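You operate a simulated robot arm through the tools that you are given. There is no shell and no other tool.

Carry out the task below with a simulated two-armed robot. There is one attempt and no reset: what you move stays moved.

TASK
Bin the DRY tag, then tag the three bottles at the board by juice.
Fine: the DRY tag goes in the green waste tub; each other tag hangs on the neck of the juice that it names.
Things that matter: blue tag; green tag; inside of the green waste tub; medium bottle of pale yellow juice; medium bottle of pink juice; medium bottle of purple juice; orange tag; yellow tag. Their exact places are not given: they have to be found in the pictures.

The check looks at the end state, three seconds after you hand in, the way a careful person would. Anything else that was tipped, shoved, dropped, spilled or broken makes it a failure.

THE ROBOT
Two 7-joint arms with two-finger parallel grippers on one trunk, on a base that drives. Base frame: it is fixed to the floor where the robot stands at the start and does not move with it; the origin is under the middle of the robot, x ahead of it, y to its left, z up. Units: mm, rad, N and s.
The left shoulder is at the start at [50, 177, 1129], the right one opposite. With the tool pointing down near the work surface each hand reaches from about 100 to 640 mm from the robot's upright axis, wherever it stands, measured 20 degrees to its own side. Places, roughly: blue tag, orange tag, yellow tag [-500, -3500, 1000]; green tag [-500, -3500, 1000]; inside of the green waste tub [-200, -3600, 900]; medium bottle of pale yellow juice (8x8x30 cm) [-700, -3500, 1000]; medium bottle of pink juice (8x8x30 cm) [-600, -3500, 1000]; medium bottle of purple juice (8x8x30 cm) [-400, -3600, 1000]. Payload 3.43 kg a hand.
The tool frame of a hand sits at the grasp point between the pads (the TCP): z along the fingers, y along the line on which they close. The tips reach 34 mm beyond it. The gripper opens to 128 mm. The fingers are 24 mm wide and 12 mm thick; the gripper's body (48 by 130 mm) begins 96 mm behind the TCP.
Orientation is that of the tool frame in the base frame, as a unit quaternion [w, x, y, z]. With the fingers straight down and closing along the base's y, the tool's x points along the base's -x, its y along +y and its z along -z.

THE INTERFACE
- The arms move only by the tool step_arm. It takes "left_motion", "right_motion" or both (then of equal length, played together; a hand with none holds still); each is a list of rows, each a list of 3 entries, a list of its own where there are three numbers: the turn, a rotation vector about the tool's x, y, z in rad, then the shift along the tool's x, y, z in mm, then the opening, from 0 (shut) to 1 (fully open). In form: [[[rx, ry, rz], [tx, ty, tz], jaw], ...]. A call has 1 to 20 rows; each row is the pose to reach, as a shift and turn from the pose commanded when the call began, along the tool's axes at that moment. Rows are played at 5 a second. More than 50 mm and 0.15 rad between two rows, or a gripper value outside its range, and nothing of the call is played. A pose out of reach is approached as far as the arm can. The call stops where the force on the tool passes 40 N (or 10 N more than at its start, if that is more) or the arm is blocked; 0.2 s more then pass. The fingers move at their own pace (about 108 mm/s each) and stop on an object; they squeeze with about 31 N. The grip force told is the motor's: it shows also when the fingers shut on nothing. Time passes only in rows, and 0.2 s behind the last, so rows that repeat a pose let the fingers close. It gives the time, the measured TCP pose, the force on the tool (base axes), the opening and the grip force at its end, in the units of the frame above (readings bear some noise), with the torque about the TCP (base axes, N m) and any sound that the robot's microphone picked up.
- Cameras (640 x 400 px; columns grow to the right, rows downward): "scene" is now at [161.4, -6.1, 1322.6]; the picture's right is [-0.05, -1.00, 0.00], its down [-0.34, 0.02, -0.94] and it looks along [0.94, -0.04, -0.34] (base axes); focal length 260 px, centre (320, 200). "left" rides on the left gripper at [76, 11, -160] in its tool frame; the picture's right is [-0.15, 0.99, 0.00], its down [-0.88, -0.13, -0.46] and it looks along [-0.45, -0.07, 0.89] (tool axes); focal length 234 px, centre (320, 200). "right" rides on the right gripper at [76, -11, -160] in its tool frame; the picture's right is [0.15, 0.99, 0.00], its down [-0.88, 0.13, -0.46] and it looks along [-0.45, 0.07, 0.89] (tool axes); focal length 234 px, centre (320, 200).
- camera(camera): a new picture of that camera. No time passes.
- move_column(by): slides the trunk up (or, below 0, down) by that many mm; the arms and the scene camera ride with it, the base frame stays. It gives what a move gives, with no picture.
- drive_base(legs): drives the robot by 1 to 6 legs, each [ahead, turn to the left] in mm and rad, along the robot's own axes; the way and the turn of a leg run together, so that a leg with both is an arc; at most 1500 mm and 3.142 rad a leg. The arms and the cameras ride along, it lands a little off, and it stops where it bumps. It gives what a move gives.
- pan_tilt(pan, tilt): turns the head with the scene camera to pan (to the left, within 1.396 rad either way) and tilt (down, from -0.506 to 1.204), counted from straight ahead of the robot. It gives what a move gives.
- probe_pixels(camera, pixels): there is no depth. For up to 12 entries [column, row, z] of the newest picture of that camera ("zoom" is the newest enlarged one), the place [x, y] in the base frame at which the ray of that pixel passes the height z, good to about 2 mm, but the place of the scene camera against the robot may be out by one fixed shift of up to 12 mm in any direction. No time passes.
- inspect(camera, box): a new picture of the part [left, top, right, bottom] of that camera's present view, enlarged. No time passes.
- finish_job(): hands the job in; it is judged then, once.

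Unless the task says otherwise, let go and move clear before handing in.

The tools are called by a JSON object that holds its "method" and its "body". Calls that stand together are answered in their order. step_arm: Moves the arms, as the interface text tells. Its arguments: {"type":"object","properties":{"left_motion":{"type":"array","items":{"type":"array"}},"right_motion":{"type":"array","items":{"type":"array"}}},"required":[]} The other tools are called the same way: move_column (by) slides the trunk up or down; drive_base (legs) drives the base; pan_tilt (pan, tilt) turns the head that bears the scene camera; camera (camera) takes a picture; probe_pixels (camera, pixels) gives the place at which the rays of pixels pass given heights; inspect (camera, box) takes an enlarged picture of a part of a camera's view; finish_job () hands the job in.

At the start:

```text
time: 0.0
left_position: [391.8, 200.3, 1208.4]
left_tool_rot: [0.001, 0.0, 1.0, 0.0]
left_wrist_force: [-0.9, 0.1, 0.6]
left_ft_torque: [-0.01, -0.02, -0.01]
left_grip_width: 127.8
left_grasp_force: 0.1
right_position: [415.6, -143.3, 1208.7]
right_tool_rot: [0.0, 0.003, 1.0, 0.001]
right_wrist_force: [0.1, -0.3, -1.2]
right_ft_torque: [0.0, -0.02, 0.0]
right_grip_width: 127.9
right_grasp_force: 0.0
trunk travel left (down, up): [-300.0, 101.0]
robot x, y, heading: [-2.4, -2.7, 0.003]
head pan, tilt: [-0.045, 0.353]
```

scene: 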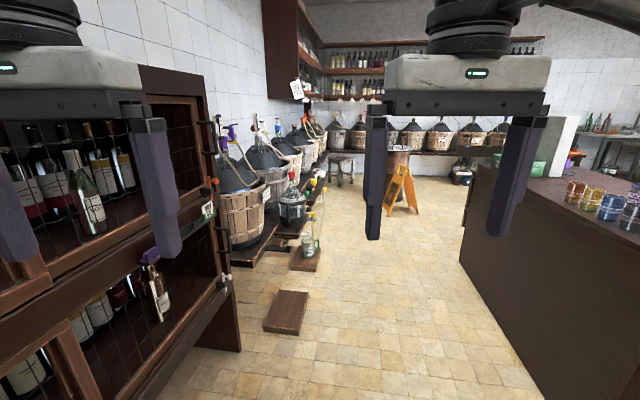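
right: 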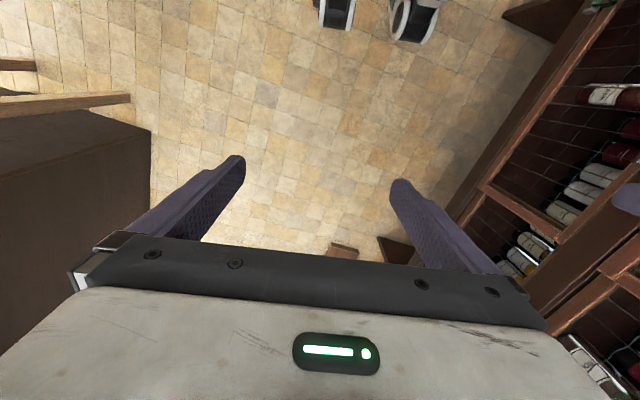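
left: 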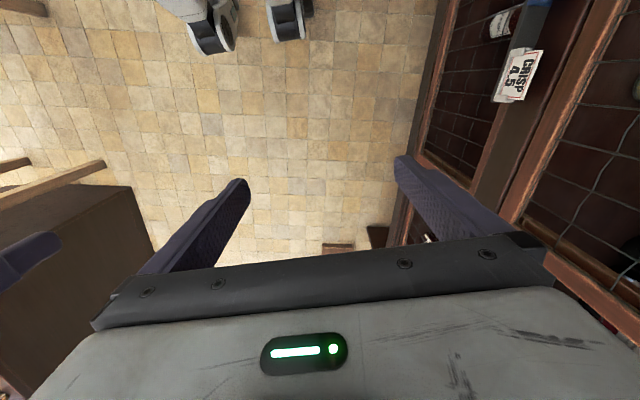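

The work place lies about 3.5 m to my right and a little behind; the first picture shows a counter at right (pixel 560,250) and a rack at left. I turn the head to the right to see the way.

{"method": "pan_tilt", "body": {"pan": -1.39, "tilt": 0.35}}

{"method": "camera", "body": {"camera": "scene"}}

```text
time: 1.5
left_position: [391.6, 201.1, 1208.3]
left_tool_rot: [0.0, 0.001, 1.0, -0.001]
left_wrist_force: [0.0, -0.2, 0.8]
left_ft_torque: [-0.01, -0.02, 0.01]
left_grip_width: 128.2
left_grasp_force: 0.1
right_position: [416.7, -143.3, 1209.0]
right_tool_rot: [0.0, 0.003, 1.0, -0.001]
right_wrist_force: [0.2, 1.0, -0.1]
right_ft_torque: [0.0, -0.02, -0.01]
right_grip_width: 128.1
right_grasp_force: 0.0
trunk travel left (down, up): [-300.0, 101.0]
robot x, y, heading: [4.8, 2.7, 0.001]
head pan, tilt: [-1.389, 0.351]
```

```text
taken
```

scene: 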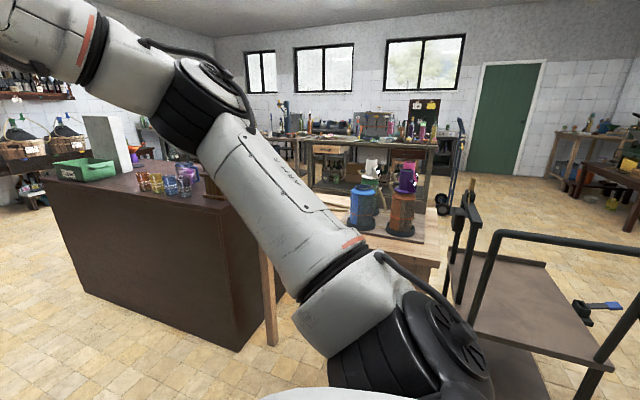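

The bench with the black board and tags is at about pixels (430,120), behind a counter, a wooden table with jugs and a cart. I probe floor points and enlarge the bench.

{"method": "probe_pixels", "body": {"camera": "scene", "pixels": [[238, 350, 0], [95, 285, 0], [272, 345, 0], [440, 213, 0], [425, 107, 1000], [320, 195, 0], [440, 260, 750], [450, 190, 0], [600, 240, 0], [500, 185, 0], [238, 220, 900], [495, 235, 900]]}}

{"method": "inspect", "body": {"camera": "scene", "box": [260, 80, 500, 230]}}

{"method": "inspect", "body": {"camera": "scene", "box": [400, 180, 640, 400]}}

```text
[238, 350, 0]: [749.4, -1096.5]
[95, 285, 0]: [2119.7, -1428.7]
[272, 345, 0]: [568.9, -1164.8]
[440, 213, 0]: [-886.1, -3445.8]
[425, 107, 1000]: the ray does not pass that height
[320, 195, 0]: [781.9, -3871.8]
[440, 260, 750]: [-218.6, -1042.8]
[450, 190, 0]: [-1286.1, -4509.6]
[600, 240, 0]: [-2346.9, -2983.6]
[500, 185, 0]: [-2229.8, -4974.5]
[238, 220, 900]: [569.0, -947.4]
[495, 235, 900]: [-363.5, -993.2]
```

```text
2.67 times, centred on (380, 155) of scene
```

zoom: 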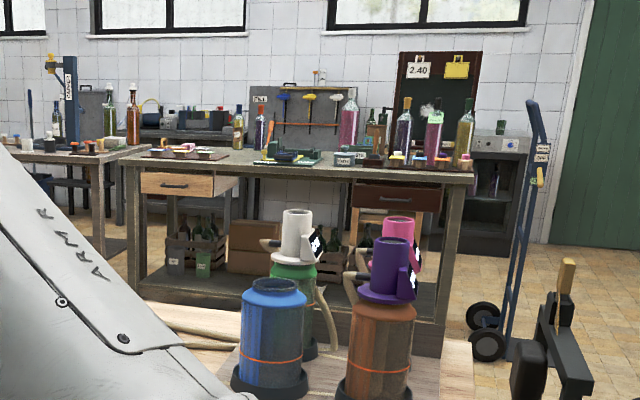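

```text
1.82 times, centred on (520, 290) of scene
```

zoom: 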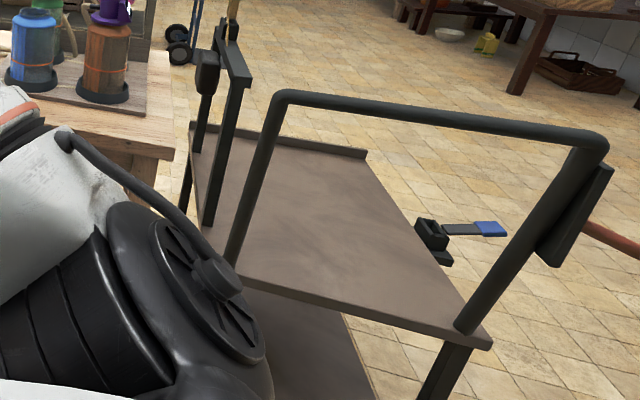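

Before turning I check what stands on the left and how the cart lies.

{"method": "probe_pixels", "body": {"camera": "scene", "pixels": [[421, 213, 0], [438, 149, 900], [308, 138, 900], [485, 338, 600], [446, 395, 0], [572, 355, 600], [585, 395, 0], [548, 262, 600], [476, 245, 600], [442, 265, 750], [430, 285, 750], [315, 215, 750]]}}

{"method": "pan_tilt", "body": {"pan": -1.39, "tilt": 0.9}}

{"method": "camera", "body": {"camera": "scene"}}

{"method": "pan_tilt", "body": {"pan": 1.39, "tilt": 0.6}}

{"method": "camera", "body": {"camera": "scene"}}

```text
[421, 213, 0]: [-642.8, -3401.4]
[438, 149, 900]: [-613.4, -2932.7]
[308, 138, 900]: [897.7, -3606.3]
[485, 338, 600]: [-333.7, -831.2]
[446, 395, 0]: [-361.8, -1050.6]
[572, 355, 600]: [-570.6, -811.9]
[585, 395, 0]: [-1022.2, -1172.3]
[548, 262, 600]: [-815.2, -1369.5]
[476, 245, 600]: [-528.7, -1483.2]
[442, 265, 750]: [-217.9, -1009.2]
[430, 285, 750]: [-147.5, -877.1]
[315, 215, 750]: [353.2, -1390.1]
```

```text
time: 2.5
left_position: [391.0, 199.8, 1206.4]
left_tool_rot: [0.0, 0.001, 1.0, -0.001]
left_wrist_force: [0.2, 0.6, 0.3]
left_ft_torque: [-0.02, 0.01, -0.02]
left_grip_width: 128.1
left_grasp_force: 0.2
right_position: [416.3, -144.8, 1209.6]
right_tool_rot: [0.0, 0.002, 1.0, 0.0]
right_wrist_force: [0.1, 0.0, -0.5]
right_ft_torque: [0.0, 0.02, 0.0]
right_grip_width: 128.1
right_grasp_force: 0.0
trunk travel left (down, up): [-300.0, 101.0]
robot x, y, heading: [2.0, -1.2, -0.0]
head pan, tilt: [-1.389, 0.901]
```

```text
taken
```

scene: 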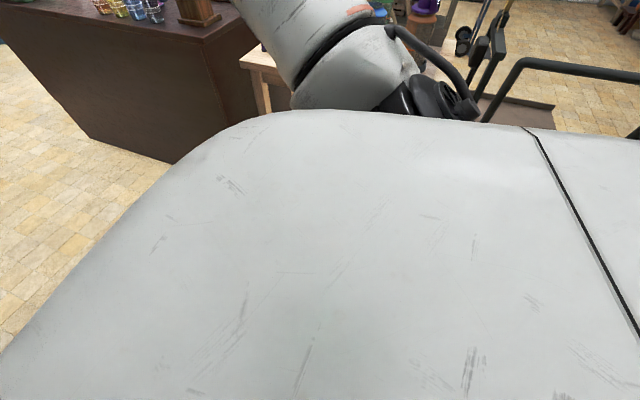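

```text
time: 4.9
left_position: [392.5, 201.2, 1207.5]
left_tool_rot: [0.001, 0.001, 1.0, -0.001]
left_wrist_force: [0.6, 1.1, 0.0]
left_ft_torque: [-0.04, 0.0, -0.01]
left_grip_width: 128.1
left_grasp_force: 0.0
right_position: [415.9, -143.6, 1209.4]
right_tool_rot: [0.0, 0.003, 1.0, 0.0]
right_wrist_force: [0.5, -0.9, 0.3]
right_ft_torque: [0.01, 0.03, 0.0]
right_grip_width: 127.8
right_grasp_force: 0.0
trunk travel left (down, up): [-300.0, 101.0]
robot x, y, heading: [0.3, -1.2, 0.0]
head pan, tilt: [1.389, 0.6]
```

```text
taken
```

scene: 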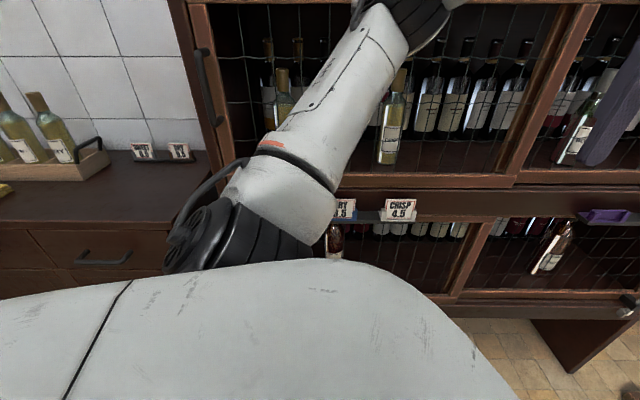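

The rack is close on the left, behind the left elbow. I probe its front edge heights to know the room for turning.

{"method": "probe_pixels", "body": {"camera": "scene", "pixels": [[575, 372, 0], [475, 320, 0], [560, 312, 400], [560, 312, 300], [380, 212, 700], [380, 212, 800], [100, 265, 700], [210, 195, 900], [110, 230, 800]]}}

{"method": "pan_tilt", "body": {"pan": 0.7, "tilt": 0.7}}

{"method": "camera", "body": {"camera": "scene"}}

{"method": "probe_pixels", "body": {"camera": "scene", "pixels": [[320, 200, 0]]}}

{"method": "pan_tilt", "body": {"pan": -0.75, "tilt": 0.7}}

{"method": "camera", "body": {"camera": "scene"}}

```text
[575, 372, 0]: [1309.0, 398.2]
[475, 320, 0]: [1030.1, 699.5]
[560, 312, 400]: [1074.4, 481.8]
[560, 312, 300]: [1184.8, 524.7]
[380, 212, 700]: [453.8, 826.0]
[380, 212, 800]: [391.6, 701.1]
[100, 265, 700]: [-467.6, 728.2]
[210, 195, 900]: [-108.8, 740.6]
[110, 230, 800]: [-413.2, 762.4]
```

```text
time: 6.0
left_position: [393.1, 200.2, 1208.4]
left_tool_rot: [0.0, 0.001, 1.0, -0.002]
left_wrist_force: [-0.3, -0.7, 0.3]
left_ft_torque: [0.0, -0.02, -0.05]
left_grip_width: 128.1
left_grasp_force: 0.0
right_position: [416.8, -143.7, 1208.4]
right_tool_rot: [0.0, 0.002, 1.0, 0.001]
right_wrist_force: [0.5, 0.3, 0.3]
right_ft_torque: [0.0, 0.0, 0.01]
right_grip_width: 128.2
right_grasp_force: 0.1
trunk travel left (down, up): [-300.0, 101.0]
robot x, y, heading: [-1.2, 1.9, 0.001]
head pan, tilt: [0.7, 0.7]
```

```text
taken
```

scene: 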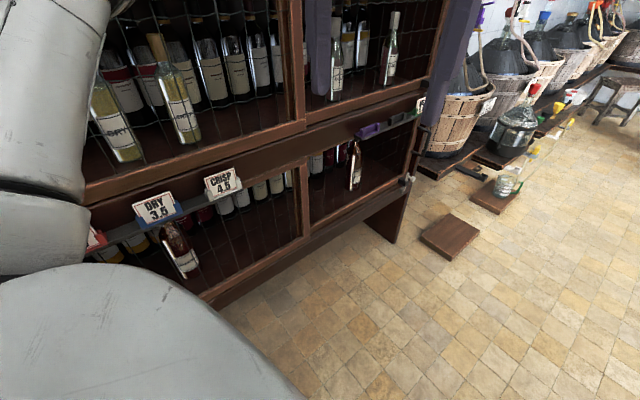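

```text
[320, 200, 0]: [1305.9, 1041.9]
```

```text
time: 7.5
left_position: [392.1, 200.5, 1210.1]
left_tool_rot: [0.0, 0.001, 1.0, -0.001]
left_wrist_force: [-0.3, 0.2, -0.5]
left_ft_torque: [0.01, 0.01, 0.03]
left_grip_width: 127.9
left_grasp_force: 0.0
right_position: [416.5, -143.1, 1209.1]
right_tool_rot: [0.0, 0.002, 1.0, 0.0]
right_wrist_force: [0.6, -0.4, 0.0]
right_ft_torque: [-0.02, -0.04, 0.03]
right_grip_width: 128.1
right_grasp_force: 0.1
trunk travel left (down, up): [-300.0, 101.0]
robot x, y, heading: [0.5, -1.4, -0.005]
head pan, tilt: [-0.75, 0.7]
```

```text
taken
```

scene: 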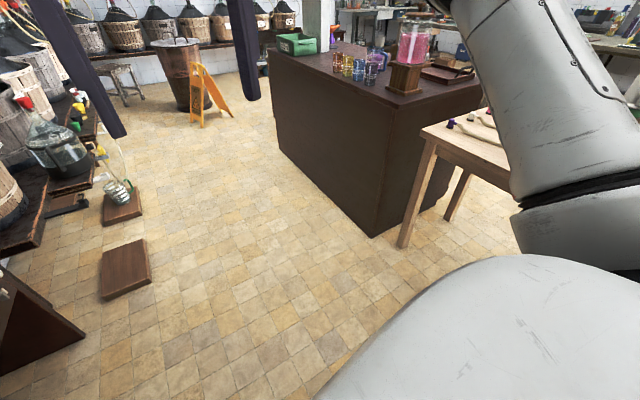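

There is about 700 mm of free room to the rack and 830 mm to the cart, so I can turn on the spot. I turn right in two legs and look at the way past the cart.

{"method": "drive_base", "body": {"legs": [[0, -0.8], [0, -0.8]]}}

{"method": "pan_tilt", "body": {"pan": -0.6, "tilt": 0.45}}

{"method": "camera", "body": {"camera": "scene"}}

{"method": "pan_tilt", "body": {"pan": -1.39, "tilt": 0.5}}

{"method": "camera", "body": {"camera": "scene"}}

{"method": "pan_tilt", "body": {"pan": 0.3, "tilt": 0.45}}

{"method": "camera", "body": {"camera": "scene"}}

```text
time: 12.2
left_position: [169.7, -406.9, 1208.5]
left_tool_rot: [-0.002, 0.736, 0.677, 0.0]
left_wrist_force: [0.4, -0.2, -0.1]
left_ft_torque: [0.0, -0.02, -0.01]
left_grip_width: 128.0
left_grasp_force: 0.1
right_position: [-176.2, -403.8, 1209.6]
right_tool_rot: [0.0, 0.736, 0.677, 0.0]
right_wrist_force: [-0.8, 0.2, -0.7]
right_ft_torque: [-0.02, -0.04, -0.01]
right_grip_width: 127.7
right_grasp_force: 0.1
trunk travel left (down, up): [-300.0, 101.0]
robot x, y, heading: [-1.4, -0.3, -1.654]
head pan, tilt: [-0.75, 0.7]
```

```text
time: 13.0
left_position: [169.1, -406.6, 1209.2]
left_tool_rot: [0.0, 0.735, 0.678, 0.0]
left_wrist_force: [-0.3, 0.2, -0.3]
left_ft_torque: [-0.02, 0.02, 0.0]
left_grip_width: 128.0
left_grasp_force: 0.0
right_position: [-176.2, -403.7, 1208.5]
right_tool_rot: [0.0, 0.736, 0.676, 0.0]
right_wrist_force: [0.7, 0.0, -0.6]
right_ft_torque: [-0.01, 0.0, 0.04]
right_grip_width: 128.1
right_grasp_force: 0.1
trunk travel left (down, up): [-300.0, 101.0]
robot x, y, heading: [-1.5, -2.1, -1.654]
head pan, tilt: [-0.6, 0.45]
```

```text
taken
```

scene: 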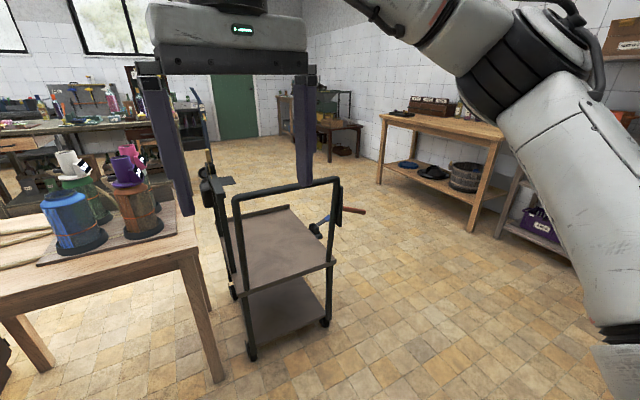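

```text
time: 14.2
left_position: [170.1, -405.8, 1208.1]
left_tool_rot: [-0.001, 0.736, 0.677, 0.0]
left_wrist_force: [0.2, -0.9, -0.3]
left_ft_torque: [0.04, 0.02, 0.01]
left_grip_width: 127.8
left_grasp_force: 0.0
right_position: [-176.5, -403.1, 1209.0]
right_tool_rot: [-0.001, 0.736, 0.677, 0.001]
right_wrist_force: [0.3, -0.1, 0.2]
right_ft_torque: [0.01, 0.01, 0.0]
right_grip_width: 127.9
right_grasp_force: 0.1
trunk travel left (down, up): [-300.0, 101.0]
robot x, y, heading: [2.1, -0.8, -1.651]
head pan, tilt: [-1.389, 0.499]
```

```text
taken
```

scene: 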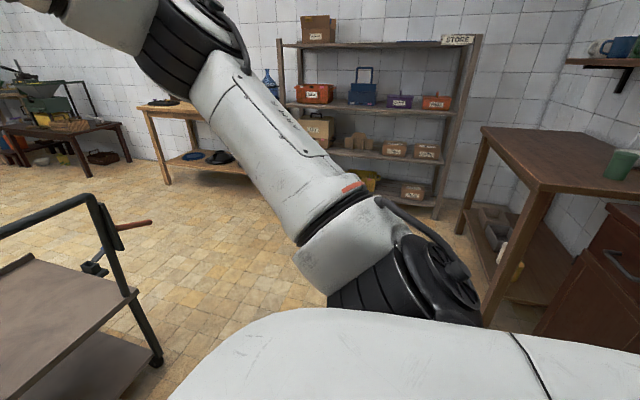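

```text
time: 15.9
left_position: [169.3, -407.1, 1209.1]
left_tool_rot: [-0.001, 0.735, 0.678, 0.0]
left_wrist_force: [0.5, -0.9, -0.2]
left_ft_torque: [0.0, -0.02, -0.03]
left_grip_width: 128.0
left_grasp_force: 0.2
right_position: [-175.7, -402.9, 1208.2]
right_tool_rot: [0.0, 0.736, 0.677, 0.0]
right_wrist_force: [0.1, -0.4, -0.5]
right_ft_torque: [-0.01, -0.02, -0.01]
right_grip_width: 127.7
right_grasp_force: 0.0
trunk travel left (down, up): [-300.0, 101.0]
robot x, y, heading: [-1.4, 2.2, -1.652]
head pan, tilt: [0.3, 0.45]
```

```text
taken
```

scene: 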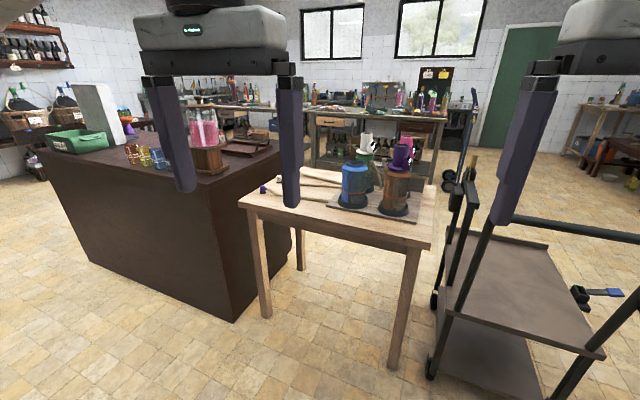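

The way to the right of the cart is open (tiles around pixel 400,300 of the pan -0.6 view). I retake that view and probe the cart's wheels and the far tables.

{"method": "pan_tilt", "body": {"pan": -0.6, "tilt": 0.45}}

{"method": "camera", "body": {"camera": "scene"}}

{"method": "probe_pixels", "body": {"camera": "scene", "pixels": [[252, 355, 0], [325, 322, 0], [232, 298, 0], [365, 211, 750], [365, 211, 900], [338, 180, 900], [470, 230, 0], [378, 183, 0], [330, 160, 0], [240, 137, 0], [218, 380, 0], [212, 310, 0]]}}

{"method": "inspect", "body": {"camera": "scene", "box": [0, 60, 300, 250]}}

```text
time: 17.1
left_position: [171.4, -406.9, 1207.4]
left_tool_rot: [-0.001, 0.735, 0.678, 0.0]
left_wrist_force: [0.2, 0.4, -0.7]
left_ft_torque: [-0.02, -0.02, -0.02]
left_grip_width: 128.2
left_grasp_force: 0.0
right_position: [-175.4, -403.3, 1209.2]
right_tool_rot: [0.0, 0.737, 0.676, -0.001]
right_wrist_force: [0.2, 0.1, 1.1]
right_ft_torque: [0.01, 0.0, -0.02]
right_grip_width: 128.1
right_grasp_force: 0.1
trunk travel left (down, up): [-300.0, 101.0]
robot x, y, heading: [-0.3, -0.4, -1.652]
head pan, tilt: [-0.6, 0.45]
```

```text
taken
```

scene: 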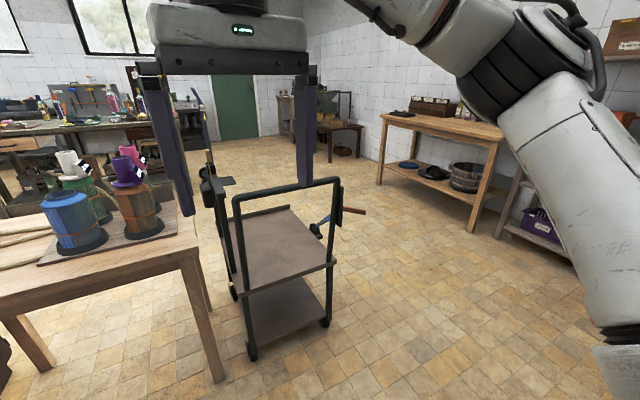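

```text
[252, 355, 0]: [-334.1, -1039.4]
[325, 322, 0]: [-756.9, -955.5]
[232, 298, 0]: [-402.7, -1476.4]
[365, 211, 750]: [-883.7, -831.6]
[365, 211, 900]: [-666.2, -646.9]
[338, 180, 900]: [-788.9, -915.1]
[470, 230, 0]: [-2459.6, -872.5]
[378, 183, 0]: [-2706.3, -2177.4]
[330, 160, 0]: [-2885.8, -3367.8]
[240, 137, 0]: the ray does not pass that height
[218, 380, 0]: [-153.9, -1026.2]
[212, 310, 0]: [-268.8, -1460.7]
```

```text
2.11 times, centred on (150, 155) of scene
```

zoom: 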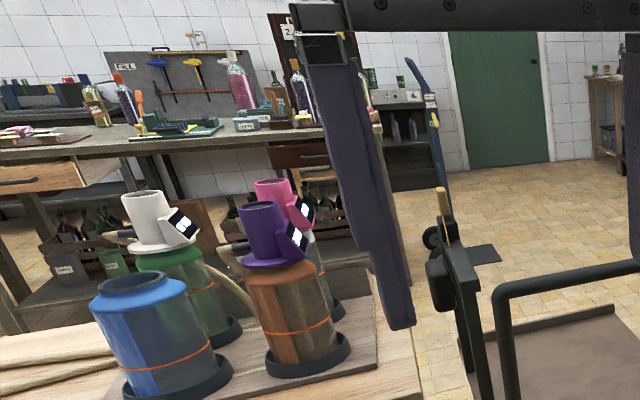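

The cart spans x −334 to −900 and the passage to x −2460 is free. I turn to face −x, drive back along it, turn left and go down the passage in steps.

{"method": "drive_base", "body": {"legs": [[0, -0.745], [0, -0.745], [1450, 0], [0, 0.785], [0, 0.785]]}}

{"method": "pan_tilt", "body": {"pan": 0.3, "tilt": 0.5}}

{"method": "camera", "body": {"camera": "scene"}}

```text
time: 32.4
left_position: [-1265.2, -341.2, 1208.3]
left_tool_rot: [-0.001, 0.727, 0.687, 0.0]
left_wrist_force: [-0.2, 0.3, -0.9]
left_ft_torque: [-0.02, 0.02, -0.01]
left_grip_width: 128.0
left_grasp_force: 0.2
right_position: [-1611.2, -346.3, 1209.2]
right_tool_rot: [0.0, 0.727, 0.686, 0.0]
right_wrist_force: [1.3, 0.5, 0.0]
right_ft_torque: [-0.03, -0.01, 0.01]
right_grip_width: 128.1
right_grasp_force: 0.1
trunk travel left (down, up): [-300.0, 101.0]
robot x, y, heading: [-1442.3, 60.6, -1.62]
head pan, tilt: [-0.6, 0.45]
```

```text
time: 33.6
left_position: [-1265.6, -341.2, 1209.4]
left_tool_rot: [-0.002, 0.727, 0.687, -0.001]
left_wrist_force: [0.1, 0.4, -0.1]
left_ft_torque: [-0.03, 0.01, 0.01]
left_grip_width: 128.1
left_grasp_force: 0.0
right_position: [-1611.5, -347.3, 1209.3]
right_tool_rot: [0.001, 0.727, 0.686, 0.0]
right_wrist_force: [-0.2, 0.0, 0.0]
right_ft_torque: [0.02, -0.02, -0.01]
right_grip_width: 127.8
right_grasp_force: 0.1
trunk travel left (down, up): [-300.0, 101.0]
robot x, y, heading: [-1447.8, 59.1, -1.626]
head pan, tilt: [0.3, 0.499]
```

```text
taken
```

scene: 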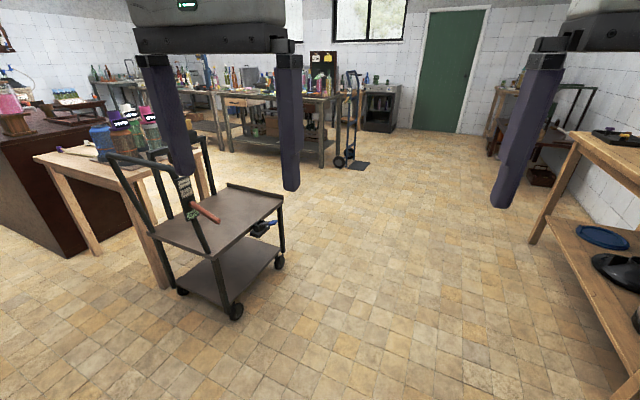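

The aisle ahead is clear; the dolly stands at pixel (345,150) right of the bench. I drive on down the aisle to about y −2300.

{"method": "drive_base", "body": {"legs": [[1400, 0.03], [950, 0.02], [0, 0.75]]}}

{"method": "pan_tilt", "body": {"pan": 0.0, "tilt": 0.5}}

{"method": "camera", "body": {"camera": "scene"}}

```text
time: 47.4
left_position: [-1138.4, -2482.3, 1208.0]
left_tool_rot: [0.0, 0.404, 0.915, -0.001]
left_wrist_force: [0.0, 0.7, 0.2]
left_ft_torque: [0.0, 0.0, 0.02]
left_grip_width: 128.0
left_grasp_force: 0.1
right_position: [-1374.4, -2733.3, 1209.5]
right_tool_rot: [0.001, 0.404, 0.915, 0.0]
right_wrist_force: [-0.2, -0.6, 0.0]
right_ft_torque: [-0.01, 0.02, 0.01]
right_grip_width: 128.1
right_grasp_force: 0.0
trunk travel left (down, up): [-300.0, 101.0]
robot x, y, heading: [-1549.2, -2327.7, -0.828]
head pan, tilt: [0.3, 0.499]
```

```text
time: 48.1
left_position: [-1138.3, -2482.5, 1209.0]
left_tool_rot: [-0.001, 0.403, 0.915, -0.001]
left_wrist_force: [-0.4, 0.2, -0.4]
left_ft_torque: [-0.01, 0.0, -0.04]
left_grip_width: 128.1
left_grasp_force: 0.2
right_position: [-1374.9, -2733.8, 1209.4]
right_tool_rot: [0.001, 0.405, 0.915, 0.001]
right_wrist_force: [0.0, 0.6, 0.9]
right_ft_torque: [-0.01, -0.01, -0.04]
right_grip_width: 127.8
right_grasp_force: 0.0
trunk travel left (down, up): [-300.0, 101.0]
robot x, y, heading: [-1555.9, -2329.8, -0.827]
head pan, tilt: [0.0, 0.499]
```

```text
taken
```

scene: 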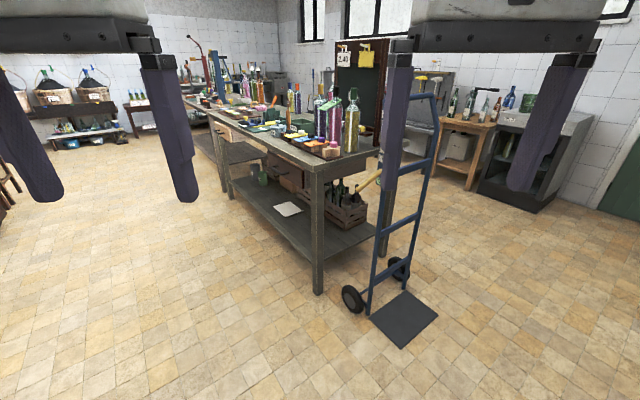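

{"method": "inspect", "body": {"camera": "scene", "box": [190, 60, 400, 200]}}

{"method": "probe_pixels", "body": {"camera": "scene", "pixels": [[318, 293, 0], [388, 258, 0], [318, 172, 850], [382, 148, 850], [205, 107, 850], [232, 195, 0], [352, 300, 0], [370, 318, 0], [400, 345, 0], [437, 316, 0]]}}

```text
2.86 times, centred on (295, 130) of scene
```

zoom: 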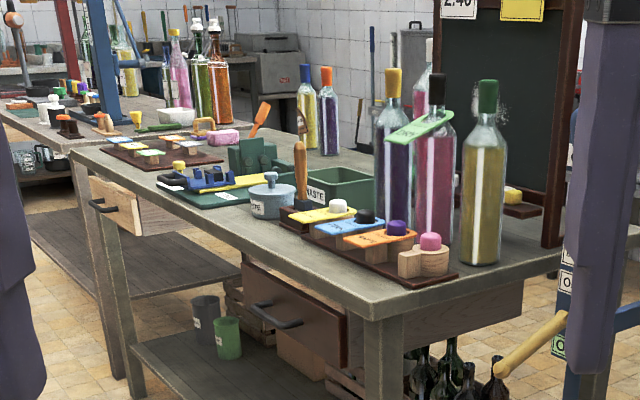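

```text
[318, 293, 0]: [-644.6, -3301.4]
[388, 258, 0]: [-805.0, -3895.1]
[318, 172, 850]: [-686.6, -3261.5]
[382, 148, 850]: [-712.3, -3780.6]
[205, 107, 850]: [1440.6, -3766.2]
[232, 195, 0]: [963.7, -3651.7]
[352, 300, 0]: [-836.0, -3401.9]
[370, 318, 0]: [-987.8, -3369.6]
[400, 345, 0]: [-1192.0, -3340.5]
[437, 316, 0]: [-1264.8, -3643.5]
```

The bench is turned about −0.22 rad; the tags sit on pegs (zoom 330,210; 350,220; 380,235), and a green tag hangs on the pink bottle (zoom 420,125). I drive to a staging place half a metre before the bench and face it squarely.

{"method": "drive_base", "body": {"legs": [[0, 0.637], [1240, 0], [0, -0.8], [0, -0.8]]}}

{"method": "pan_tilt", "body": {"pan": 0.0, "tilt": 0.5}}

{"method": "camera", "body": {"camera": "scene"}}

```text
time: 60.2
left_position: [-230.8, -2984.6, 1208.9]
left_tool_rot: [0.0, 0.775, 0.632, 0.0]
left_wrist_force: [0.0, 0.5, 0.9]
left_ft_torque: [0.01, 0.02, -0.03]
left_grip_width: 127.8
left_grasp_force: 0.0
right_position: [-575.5, -2940.8, 1208.4]
right_tool_rot: [0.0, 0.775, 0.632, 0.001]
right_wrist_force: [-0.5, -0.2, -0.1]
right_ft_torque: [0.0, -0.03, 0.01]
right_grip_width: 128.1
right_grasp_force: 0.0
trunk travel left (down, up): [-300.0, 101.0]
robot x, y, heading: [-350.5, -2565.3, -1.774]
head pan, tilt: [0.0, 0.499]
```

```text
time: 60.8
left_position: [-230.4, -2985.4, 1208.7]
left_tool_rot: [-0.001, 0.776, 0.631, 0.0]
left_wrist_force: [-0.2, 0.1, 0.1]
left_ft_torque: [0.02, 0.03, 0.03]
left_grip_width: 128.0
left_grasp_force: 0.0
right_position: [-574.0, -2941.0, 1209.6]
right_tool_rot: [0.0, 0.776, 0.631, -0.001]
right_wrist_force: [0.3, 0.3, -1.3]
right_ft_torque: [-0.01, -0.01, 0.01]
right_grip_width: 128.0
right_grasp_force: 0.0
trunk travel left (down, up): [-300.0, 101.0]
robot x, y, heading: [-350.9, -2562.7, -1.768]
head pan, tilt: [0.0, 0.499]
```

```text
taken
```

scene: 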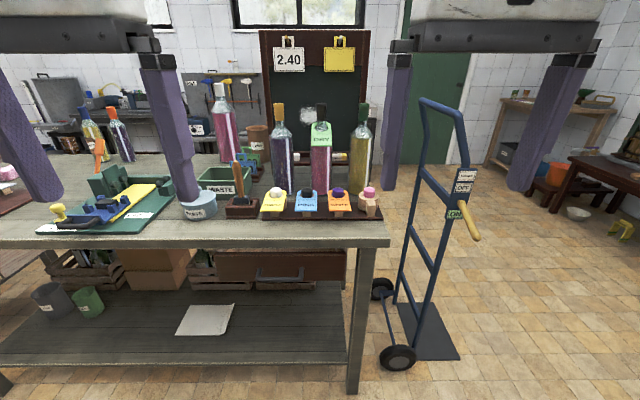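

{"method": "inspect", "body": {"camera": "scene", "box": [170, 70, 410, 225]}}

{"method": "inspect", "body": {"camera": "scene", "box": [255, 95, 385, 220]}}

{"method": "probe_pixels", "body": {"camera": "scene", "pixels": [[389, 242, 850], [0, 243, 850], [274, 193, 870], [307, 200, 870], [339, 203, 870], [370, 205, 870], [222, 190, 850], [320, 185, 850], [280, 195, 850], [358, 192, 850]]}}

```text
2.58 times, centred on (290, 148) of scene
```

zoom: 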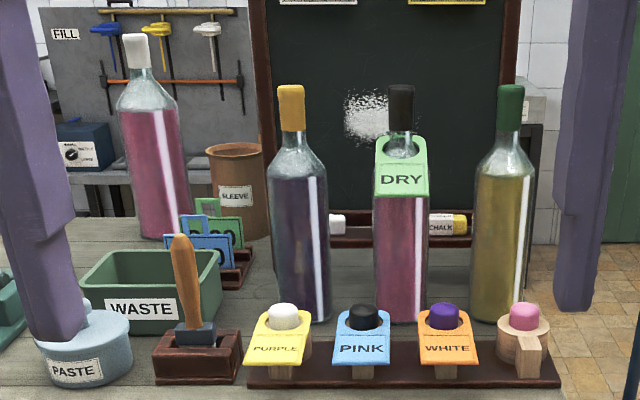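

```text
3.20 times, centred on (320, 158) of scene
```

zoom: 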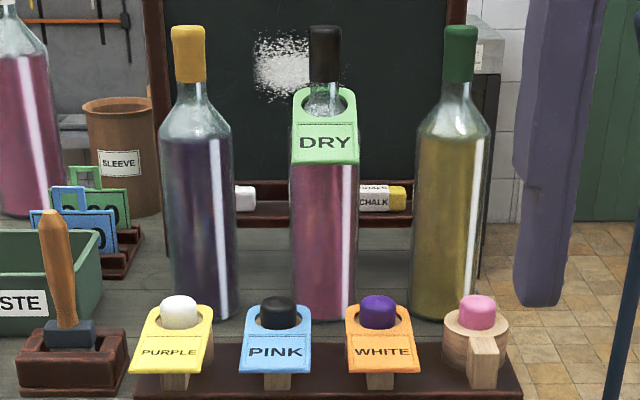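

```text
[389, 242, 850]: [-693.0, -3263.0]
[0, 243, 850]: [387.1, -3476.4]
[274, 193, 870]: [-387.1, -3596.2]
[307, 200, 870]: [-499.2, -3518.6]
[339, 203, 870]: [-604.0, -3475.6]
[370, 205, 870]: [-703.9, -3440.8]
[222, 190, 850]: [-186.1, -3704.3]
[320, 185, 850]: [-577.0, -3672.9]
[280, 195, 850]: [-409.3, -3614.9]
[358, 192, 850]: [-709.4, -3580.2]
```

The tags read: yellow PURPLE, blue PINK, orange WHITE, and the green DRY tag hangs on the pink bottle; the tub marked WASTE is at (222,180). Before closing in I look with the right hand camera at my own base footprint.

{"method": "camera", "body": {"camera": "right"}}

{"method": "probe_pixels", "body": {"camera": "right", "pixels": [[338, 28, 0], [405, 38, 0], [320, 5, 0], [440, 5, 0]]}}

{"method": "camera", "body": {"camera": "left"}}

{"method": "probe_pixels", "body": {"camera": "left", "pixels": [[210, 50, 0], [285, 40, 0]]}}

```text
taken
```

right: 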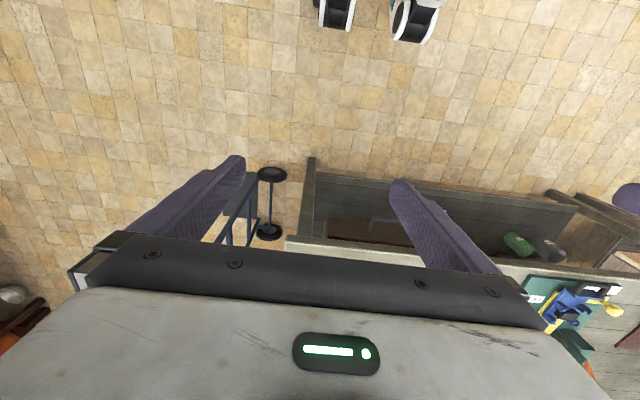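

```text
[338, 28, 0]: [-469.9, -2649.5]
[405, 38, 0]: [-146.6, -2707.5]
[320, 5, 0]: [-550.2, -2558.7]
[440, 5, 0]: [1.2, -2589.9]
```

```text
taken
```

left: 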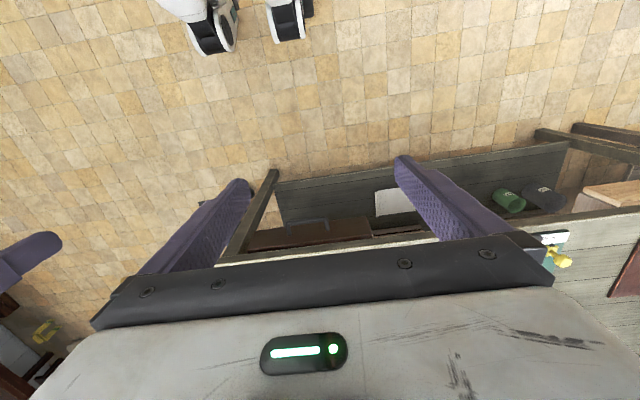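

```text
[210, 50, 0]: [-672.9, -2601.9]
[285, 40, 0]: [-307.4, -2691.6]
```

The base's front wheels end only about 130 mm ahead of the axis, so there is room. I drive in: a slight left turn, 525 mm ahead, and back straight.

{"method": "drive_base", "body": {"legs": [[0, 0.18], [525, 0], [0, -0.19]]}}

{"method": "pan_tilt", "body": {"pan": -0.1, "tilt": 0.7}}

{"method": "camera", "body": {"camera": "scene"}}

{"method": "camera", "body": {"camera": "right"}}

{"method": "camera", "body": {"camera": "left"}}

```text
time: 64.5
left_position: [-162.6, -3453.6, 1208.0]
left_tool_rot: [-0.001, 0.714, 0.7, 0.0]
left_wrist_force: [0.2, -0.1, 0.5]
left_ft_torque: [0.01, -0.02, -0.01]
left_grip_width: 128.1
left_grasp_force: 0.0
right_position: [-507.8, -3471.1, 1209.9]
right_tool_rot: [0.0, 0.715, 0.699, 0.0]
right_wrist_force: [0.1, 1.0, 0.3]
right_ft_torque: [-0.02, -0.03, 0.02]
right_grip_width: 128.1
right_grasp_force: 0.2
trunk travel left (down, up): [-300.0, 101.0]
robot x, y, heading: [-357.8, -3056.2, -1.59]
head pan, tilt: [0.0, 0.499]
stopped in leg 2: the robot was blocked; the commanded pose is now the measured one
```

```text
time: 65.2
left_position: [-162.0, -3453.5, 1208.7]
left_tool_rot: [0.0, 0.714, 0.7, 0.0]
left_wrist_force: [0.0, 1.1, -0.1]
left_ft_torque: [-0.01, -0.01, -0.04]
left_grip_width: 127.9
left_grasp_force: 0.0
right_position: [-507.6, -3472.2, 1208.8]
right_tool_rot: [0.0, 0.714, 0.7, 0.0]
right_wrist_force: [-0.4, 0.0, 0.2]
right_ft_torque: [0.03, 0.01, 0.01]
right_grip_width: 128.0
right_grasp_force: 0.0
trunk travel left (down, up): [-300.0, 101.0]
robot x, y, heading: [-354.4, -3060.2, -1.586]
head pan, tilt: [-0.099, 0.7]
```

```text
taken
```

scene: 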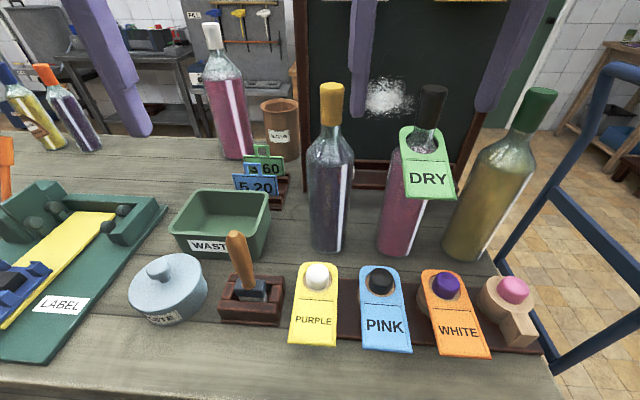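

```text
taken
```

right: 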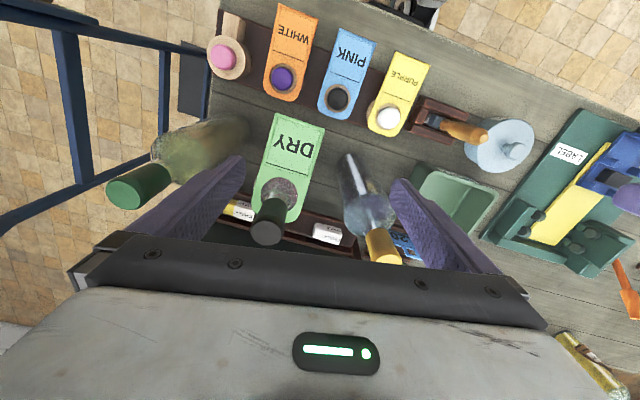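

```text
taken
```

left: 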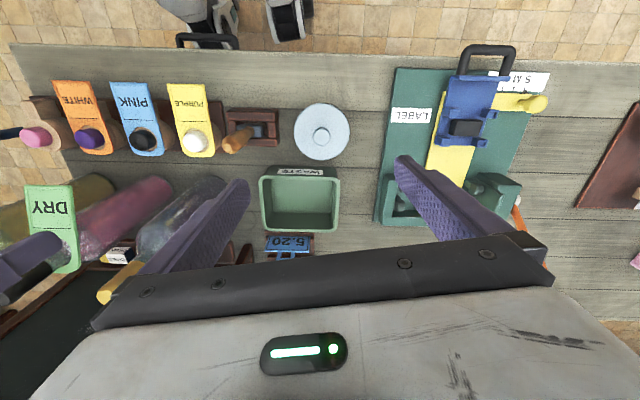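

I was stopped at the bench but nothing was disturbed; all bottles stand and the tags are on their pegs. Now I enlarge the hand views to triangulate tags, necks and the tub.

{"method": "inspect", "body": {"camera": "right", "box": [200, 90, 440, 280]}}

{"method": "inspect", "body": {"camera": "right", "box": [190, 0, 450, 150]}}

{"method": "inspect", "body": {"camera": "left", "box": [0, 60, 240, 300]}}

{"method": "inspect", "body": {"camera": "scene", "box": [270, 70, 570, 370]}}

```text
2.11 times, centred on (320, 185) of right
```

zoom: 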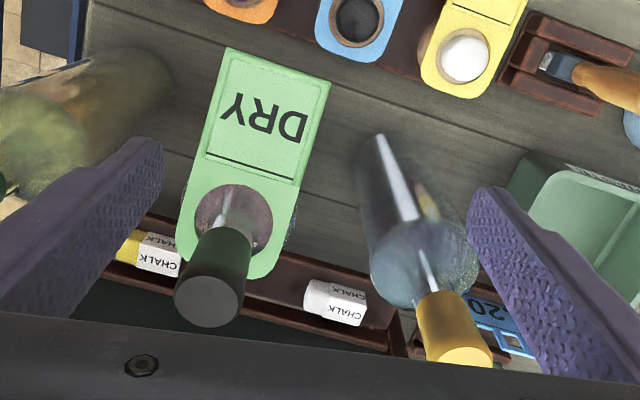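

```text
2.46 times, centred on (320, 75) of right
```

zoom: 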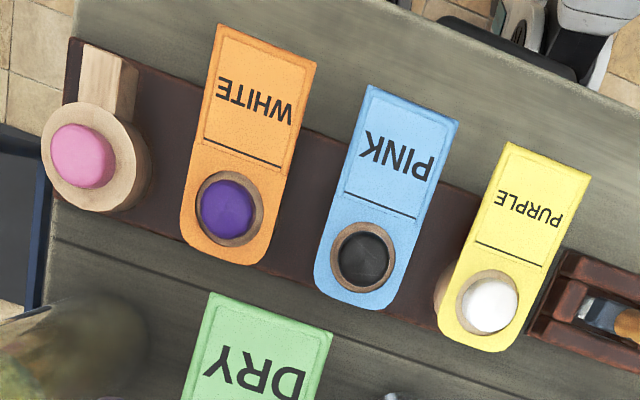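

```text
1.67 times, centred on (120, 180) of left
```

zoom: 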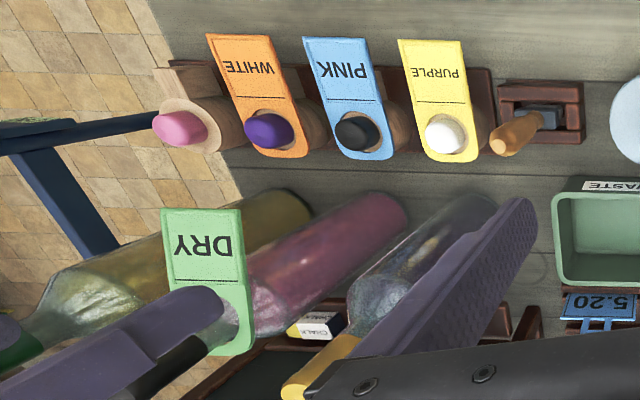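

```text
1.33 times, centred on (420, 220) of scene
```

zoom: 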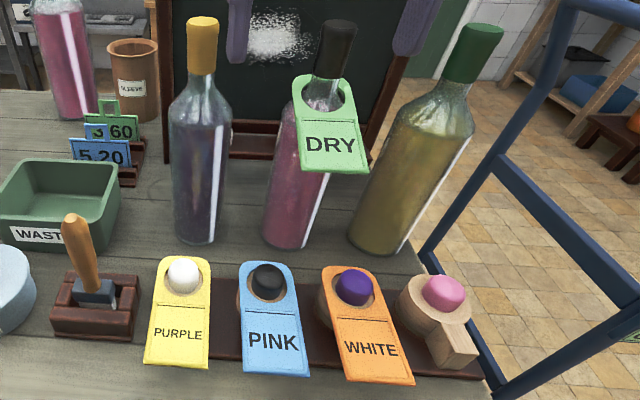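

I probe matching corners of the tags in both hand cameras at two heights to triangulate.

{"method": "probe_pixels", "body": {"camera": "right", "pixels": [[277.3, 112.3, 1000], [277.3, 112.3, 1100], [325.2, 129, 1000], [325.2, 129, 1100], [281.4, 3.9, 880], [281.4, 3.9, 980], [340.3, 28.7, 880], [340.3, 28.7, 980], [430.5, 65.7, 880], [430.5, 65.7, 980], [398, 51.8, 880], [398, 51.8, 980]]}}

{"method": "probe_pixels", "body": {"camera": "left", "pixels": [[25.2, 184.8, 1000], [25.2, 184.8, 1100], [72, 186, 1000], [72, 186, 1100], [52.2, 80.4, 880], [52.2, 80.4, 980], [110.4, 82.8, 880], [110.4, 82.8, 980], [204.6, 84.6, 880], [204.6, 84.6, 980], [166.8, 84, 880], [166.8, 84, 980]]}}

```text
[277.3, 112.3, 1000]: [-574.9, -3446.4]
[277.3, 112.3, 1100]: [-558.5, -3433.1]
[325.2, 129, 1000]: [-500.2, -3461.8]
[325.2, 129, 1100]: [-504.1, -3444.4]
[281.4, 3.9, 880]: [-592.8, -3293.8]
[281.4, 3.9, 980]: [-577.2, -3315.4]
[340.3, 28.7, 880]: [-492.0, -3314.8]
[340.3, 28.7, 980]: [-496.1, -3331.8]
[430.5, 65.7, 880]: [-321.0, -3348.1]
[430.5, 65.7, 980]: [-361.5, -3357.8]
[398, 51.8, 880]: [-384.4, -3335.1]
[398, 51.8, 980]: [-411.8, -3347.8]
```

```text
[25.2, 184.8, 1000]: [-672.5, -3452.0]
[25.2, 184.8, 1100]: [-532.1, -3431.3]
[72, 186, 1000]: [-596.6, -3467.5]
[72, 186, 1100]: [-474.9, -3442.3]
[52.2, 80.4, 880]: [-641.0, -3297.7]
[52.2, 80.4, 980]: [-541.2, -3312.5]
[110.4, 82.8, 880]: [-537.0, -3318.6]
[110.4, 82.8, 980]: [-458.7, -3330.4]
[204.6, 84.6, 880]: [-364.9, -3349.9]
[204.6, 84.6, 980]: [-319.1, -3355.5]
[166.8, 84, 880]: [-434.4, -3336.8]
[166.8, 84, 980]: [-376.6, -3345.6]
```

{"method": "probe_pixels", "body": {"camera": "right", "pixels": [[218.4, 9.2, 850], [218.4, 9.2, 950], [273.3, 49.8, 900], [273.3, 49.8, 1000], [285.5, 100.6, 900], [285.5, 100.6, 1000], [266.3, 162.7, 1000], [266.3, 162.7, 1100], [309.1, 176, 1000], [309.1, 176, 1100], [390.3, 257.2, 1100], [390.3, 257.2, 1200]]}}

{"method": "probe_pixels", "body": {"camera": "left", "pixels": [[28.8, 96, 850], [28.8, 96, 950], [71.4, 121.2, 900], [71.4, 121.2, 1000], [103.2, 154.2, 900], [103.2, 154.2, 1000], [31.8, 228.6, 1000], [31.8, 228.6, 1100], [70.2, 230.4, 1000], [70.2, 230.4, 1100], [105.6, 292.8, 1100], [105.6, 292.8, 1200]]}}

```text
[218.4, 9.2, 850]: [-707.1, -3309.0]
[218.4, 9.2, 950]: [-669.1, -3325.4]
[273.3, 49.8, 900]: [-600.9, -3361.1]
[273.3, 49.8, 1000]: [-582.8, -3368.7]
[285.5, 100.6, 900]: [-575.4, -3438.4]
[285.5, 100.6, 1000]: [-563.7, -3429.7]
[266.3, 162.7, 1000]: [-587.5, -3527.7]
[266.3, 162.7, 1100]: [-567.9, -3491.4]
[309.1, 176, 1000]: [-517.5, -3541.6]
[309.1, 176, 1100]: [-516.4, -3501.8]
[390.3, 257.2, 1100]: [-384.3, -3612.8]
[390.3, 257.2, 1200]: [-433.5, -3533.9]
```

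```text
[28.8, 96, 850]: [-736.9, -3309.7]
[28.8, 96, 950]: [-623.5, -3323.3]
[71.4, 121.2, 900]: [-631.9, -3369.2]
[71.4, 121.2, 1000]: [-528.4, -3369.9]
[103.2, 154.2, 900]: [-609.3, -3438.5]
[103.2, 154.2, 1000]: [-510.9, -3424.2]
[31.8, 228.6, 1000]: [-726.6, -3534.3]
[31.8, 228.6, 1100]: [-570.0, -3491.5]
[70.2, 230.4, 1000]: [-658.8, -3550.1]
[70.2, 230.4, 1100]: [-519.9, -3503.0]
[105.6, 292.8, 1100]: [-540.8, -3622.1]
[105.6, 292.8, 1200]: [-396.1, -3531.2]
```

The peg tags lie flat at z ≈ 937, the DRY tag slopes about 24° with its near edge at z ≈ 1078, bottle tops are at z ≈ 1180. I probe the three stopper tops, the DRY hole and the tub rim.

{"method": "inspect", "body": {"camera": "right", "box": [90, 140, 250, 240]}}

{"method": "inspect", "body": {"camera": "left", "box": [230, 80, 390, 280]}}

{"method": "probe_pixels", "body": {"camera": "right", "pixels": [[267.8, 234, 1180], [128, 193, 1180], [279.2, 194.5, 1116], [279, 215, 1124], [281.8, 78.3, 965], [339, 97, 965], [389, 117, 965], [222, 58, 965], [390.3, 257.2, 1180]]}}

{"method": "probe_pixels", "body": {"camera": "left", "pixels": [[260, 176, 930], [340, 178, 930], [262, 230, 930], [338, 230, 930], [260, 176, 980], [340, 178, 980], [300, 205, 880]]}}

```text
4.00 times, centred on (170, 190) of right
```

zoom: 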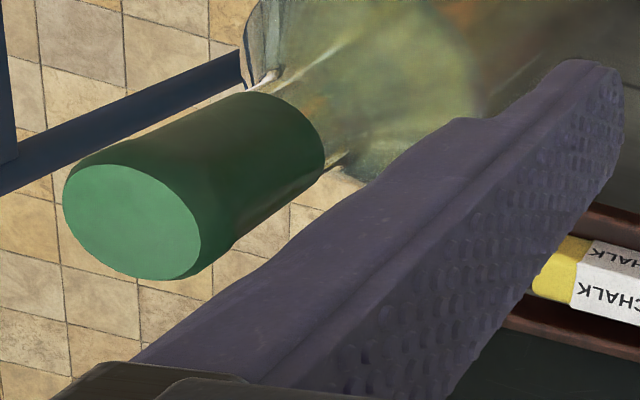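

```text
2.00 times, centred on (310, 180) of left
```

zoom: 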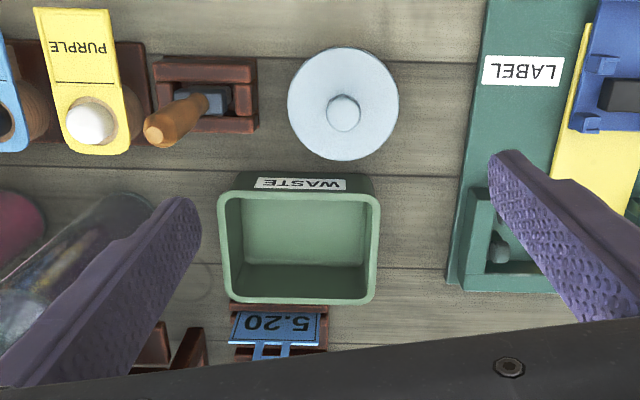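

```text
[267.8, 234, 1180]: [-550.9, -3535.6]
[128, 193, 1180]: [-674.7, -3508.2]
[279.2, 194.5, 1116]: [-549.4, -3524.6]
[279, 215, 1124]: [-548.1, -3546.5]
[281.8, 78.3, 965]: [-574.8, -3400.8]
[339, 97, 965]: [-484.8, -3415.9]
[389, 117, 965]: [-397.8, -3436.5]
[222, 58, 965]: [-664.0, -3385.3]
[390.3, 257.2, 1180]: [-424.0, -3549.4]
```

```text
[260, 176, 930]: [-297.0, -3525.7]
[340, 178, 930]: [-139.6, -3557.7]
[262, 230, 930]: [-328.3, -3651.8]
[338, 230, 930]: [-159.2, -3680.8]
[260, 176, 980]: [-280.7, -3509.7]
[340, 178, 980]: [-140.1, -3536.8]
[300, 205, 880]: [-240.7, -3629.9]
```

Bottle axes come out near purple (−424,−3555), pink (−551,−3536), pale yellow (−678,−3509). I park the left hand out of the way to the left, and bring the right hand up and over the DRY tag's near end.

{"method": "step_arm", "body": {"left_motion": [[[0, 0, 0], [25, 35, 0], 1], [[0, 0, 0], [50, 70, 0], 1], [[0, 0, 0], [75, 105, 0], 1], [[0, 0, 0], [100, 140, 0], 1], [[0, 0, 0], [125, 175, 0], 1]], "right_motion": [[[0, 0, 0.05], [5, -5, -5], 1], [[0, 0, 0.1], [5, -12, -5], 1], [[0, 0, 0.15], [0, -20, -5], 1], [[0, 0, 0.187], [-2, -28, -5], 0.9], [[0, 0, 0.187], [-2, -30, -5], 0.8]]}}

{"method": "camera", "body": {"camera": "right"}}

{"method": "camera", "body": {"camera": "scene"}}

```text
time: 66.5
left_position: [-16.5, -3362.4, 1183.3]
left_tool_rot: [0.0, 0.714, 0.701, -0.001]
left_wrist_force: [0.3, 0.2, -0.5]
left_ft_torque: [-0.01, 0.04, 0.01]
left_grip_width: 127.8
left_grasp_force: 0.1
left hand out of reach, approached as far as the arm can: row 4, 5
right_position: [-536.9, -3473.5, 1212.9]
right_tool_rot: [0.0, 0.776, 0.63, 0.0]
right_wrist_force: [0.2, -0.5, 1.0]
right_ft_torque: [0.02, -0.01, 0.0]
right_grip_width: 102.4
right_grasp_force: 0.1
trunk travel left (down, up): [-300.0, 101.0]
robot x, y, heading: [-356.2, -3055.9, -1.59]
head pan, tilt: [-0.099, 0.7]
```

```text
taken
```

right: 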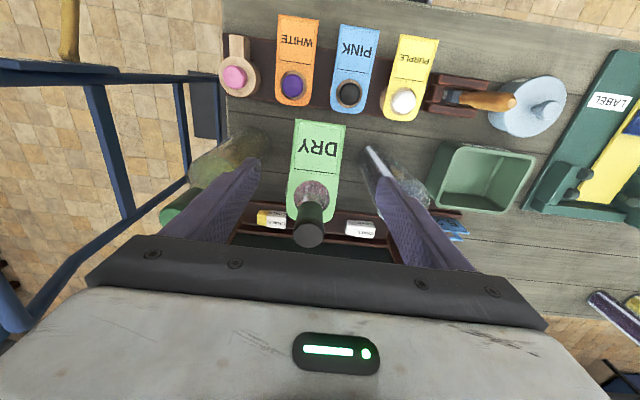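

```text
taken
```

scene: 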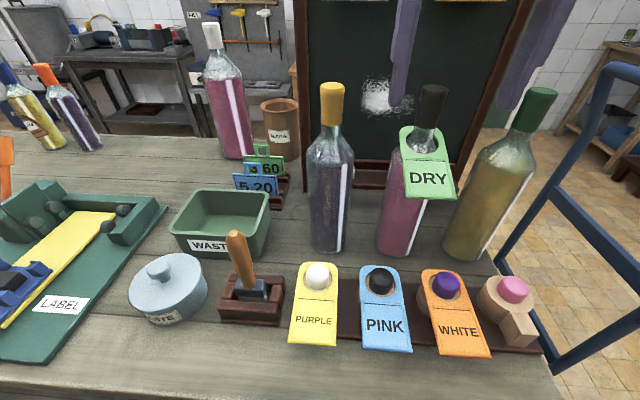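

{"method": "inspect", "body": {"camera": "right", "box": [220, 100, 420, 260]}}

{"method": "probe_pixels", "body": {"camera": "right", "pixels": [[297, 119, 1078], [346, 126, 1078], [293, 150, 1092], [342, 154, 1092], [311, 196, 1116], [308, 236, 1180]]}}

```text
2.50 times, centred on (320, 180) of right
```

zoom: 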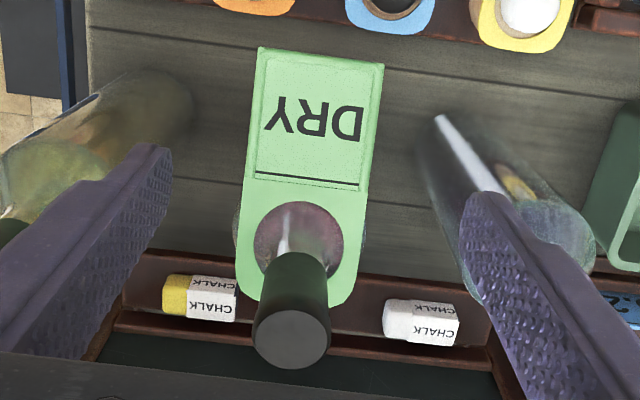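

```text
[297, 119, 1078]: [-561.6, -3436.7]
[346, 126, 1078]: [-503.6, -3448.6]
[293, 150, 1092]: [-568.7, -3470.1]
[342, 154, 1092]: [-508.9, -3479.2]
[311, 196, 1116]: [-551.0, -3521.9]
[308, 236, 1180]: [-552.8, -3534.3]
```

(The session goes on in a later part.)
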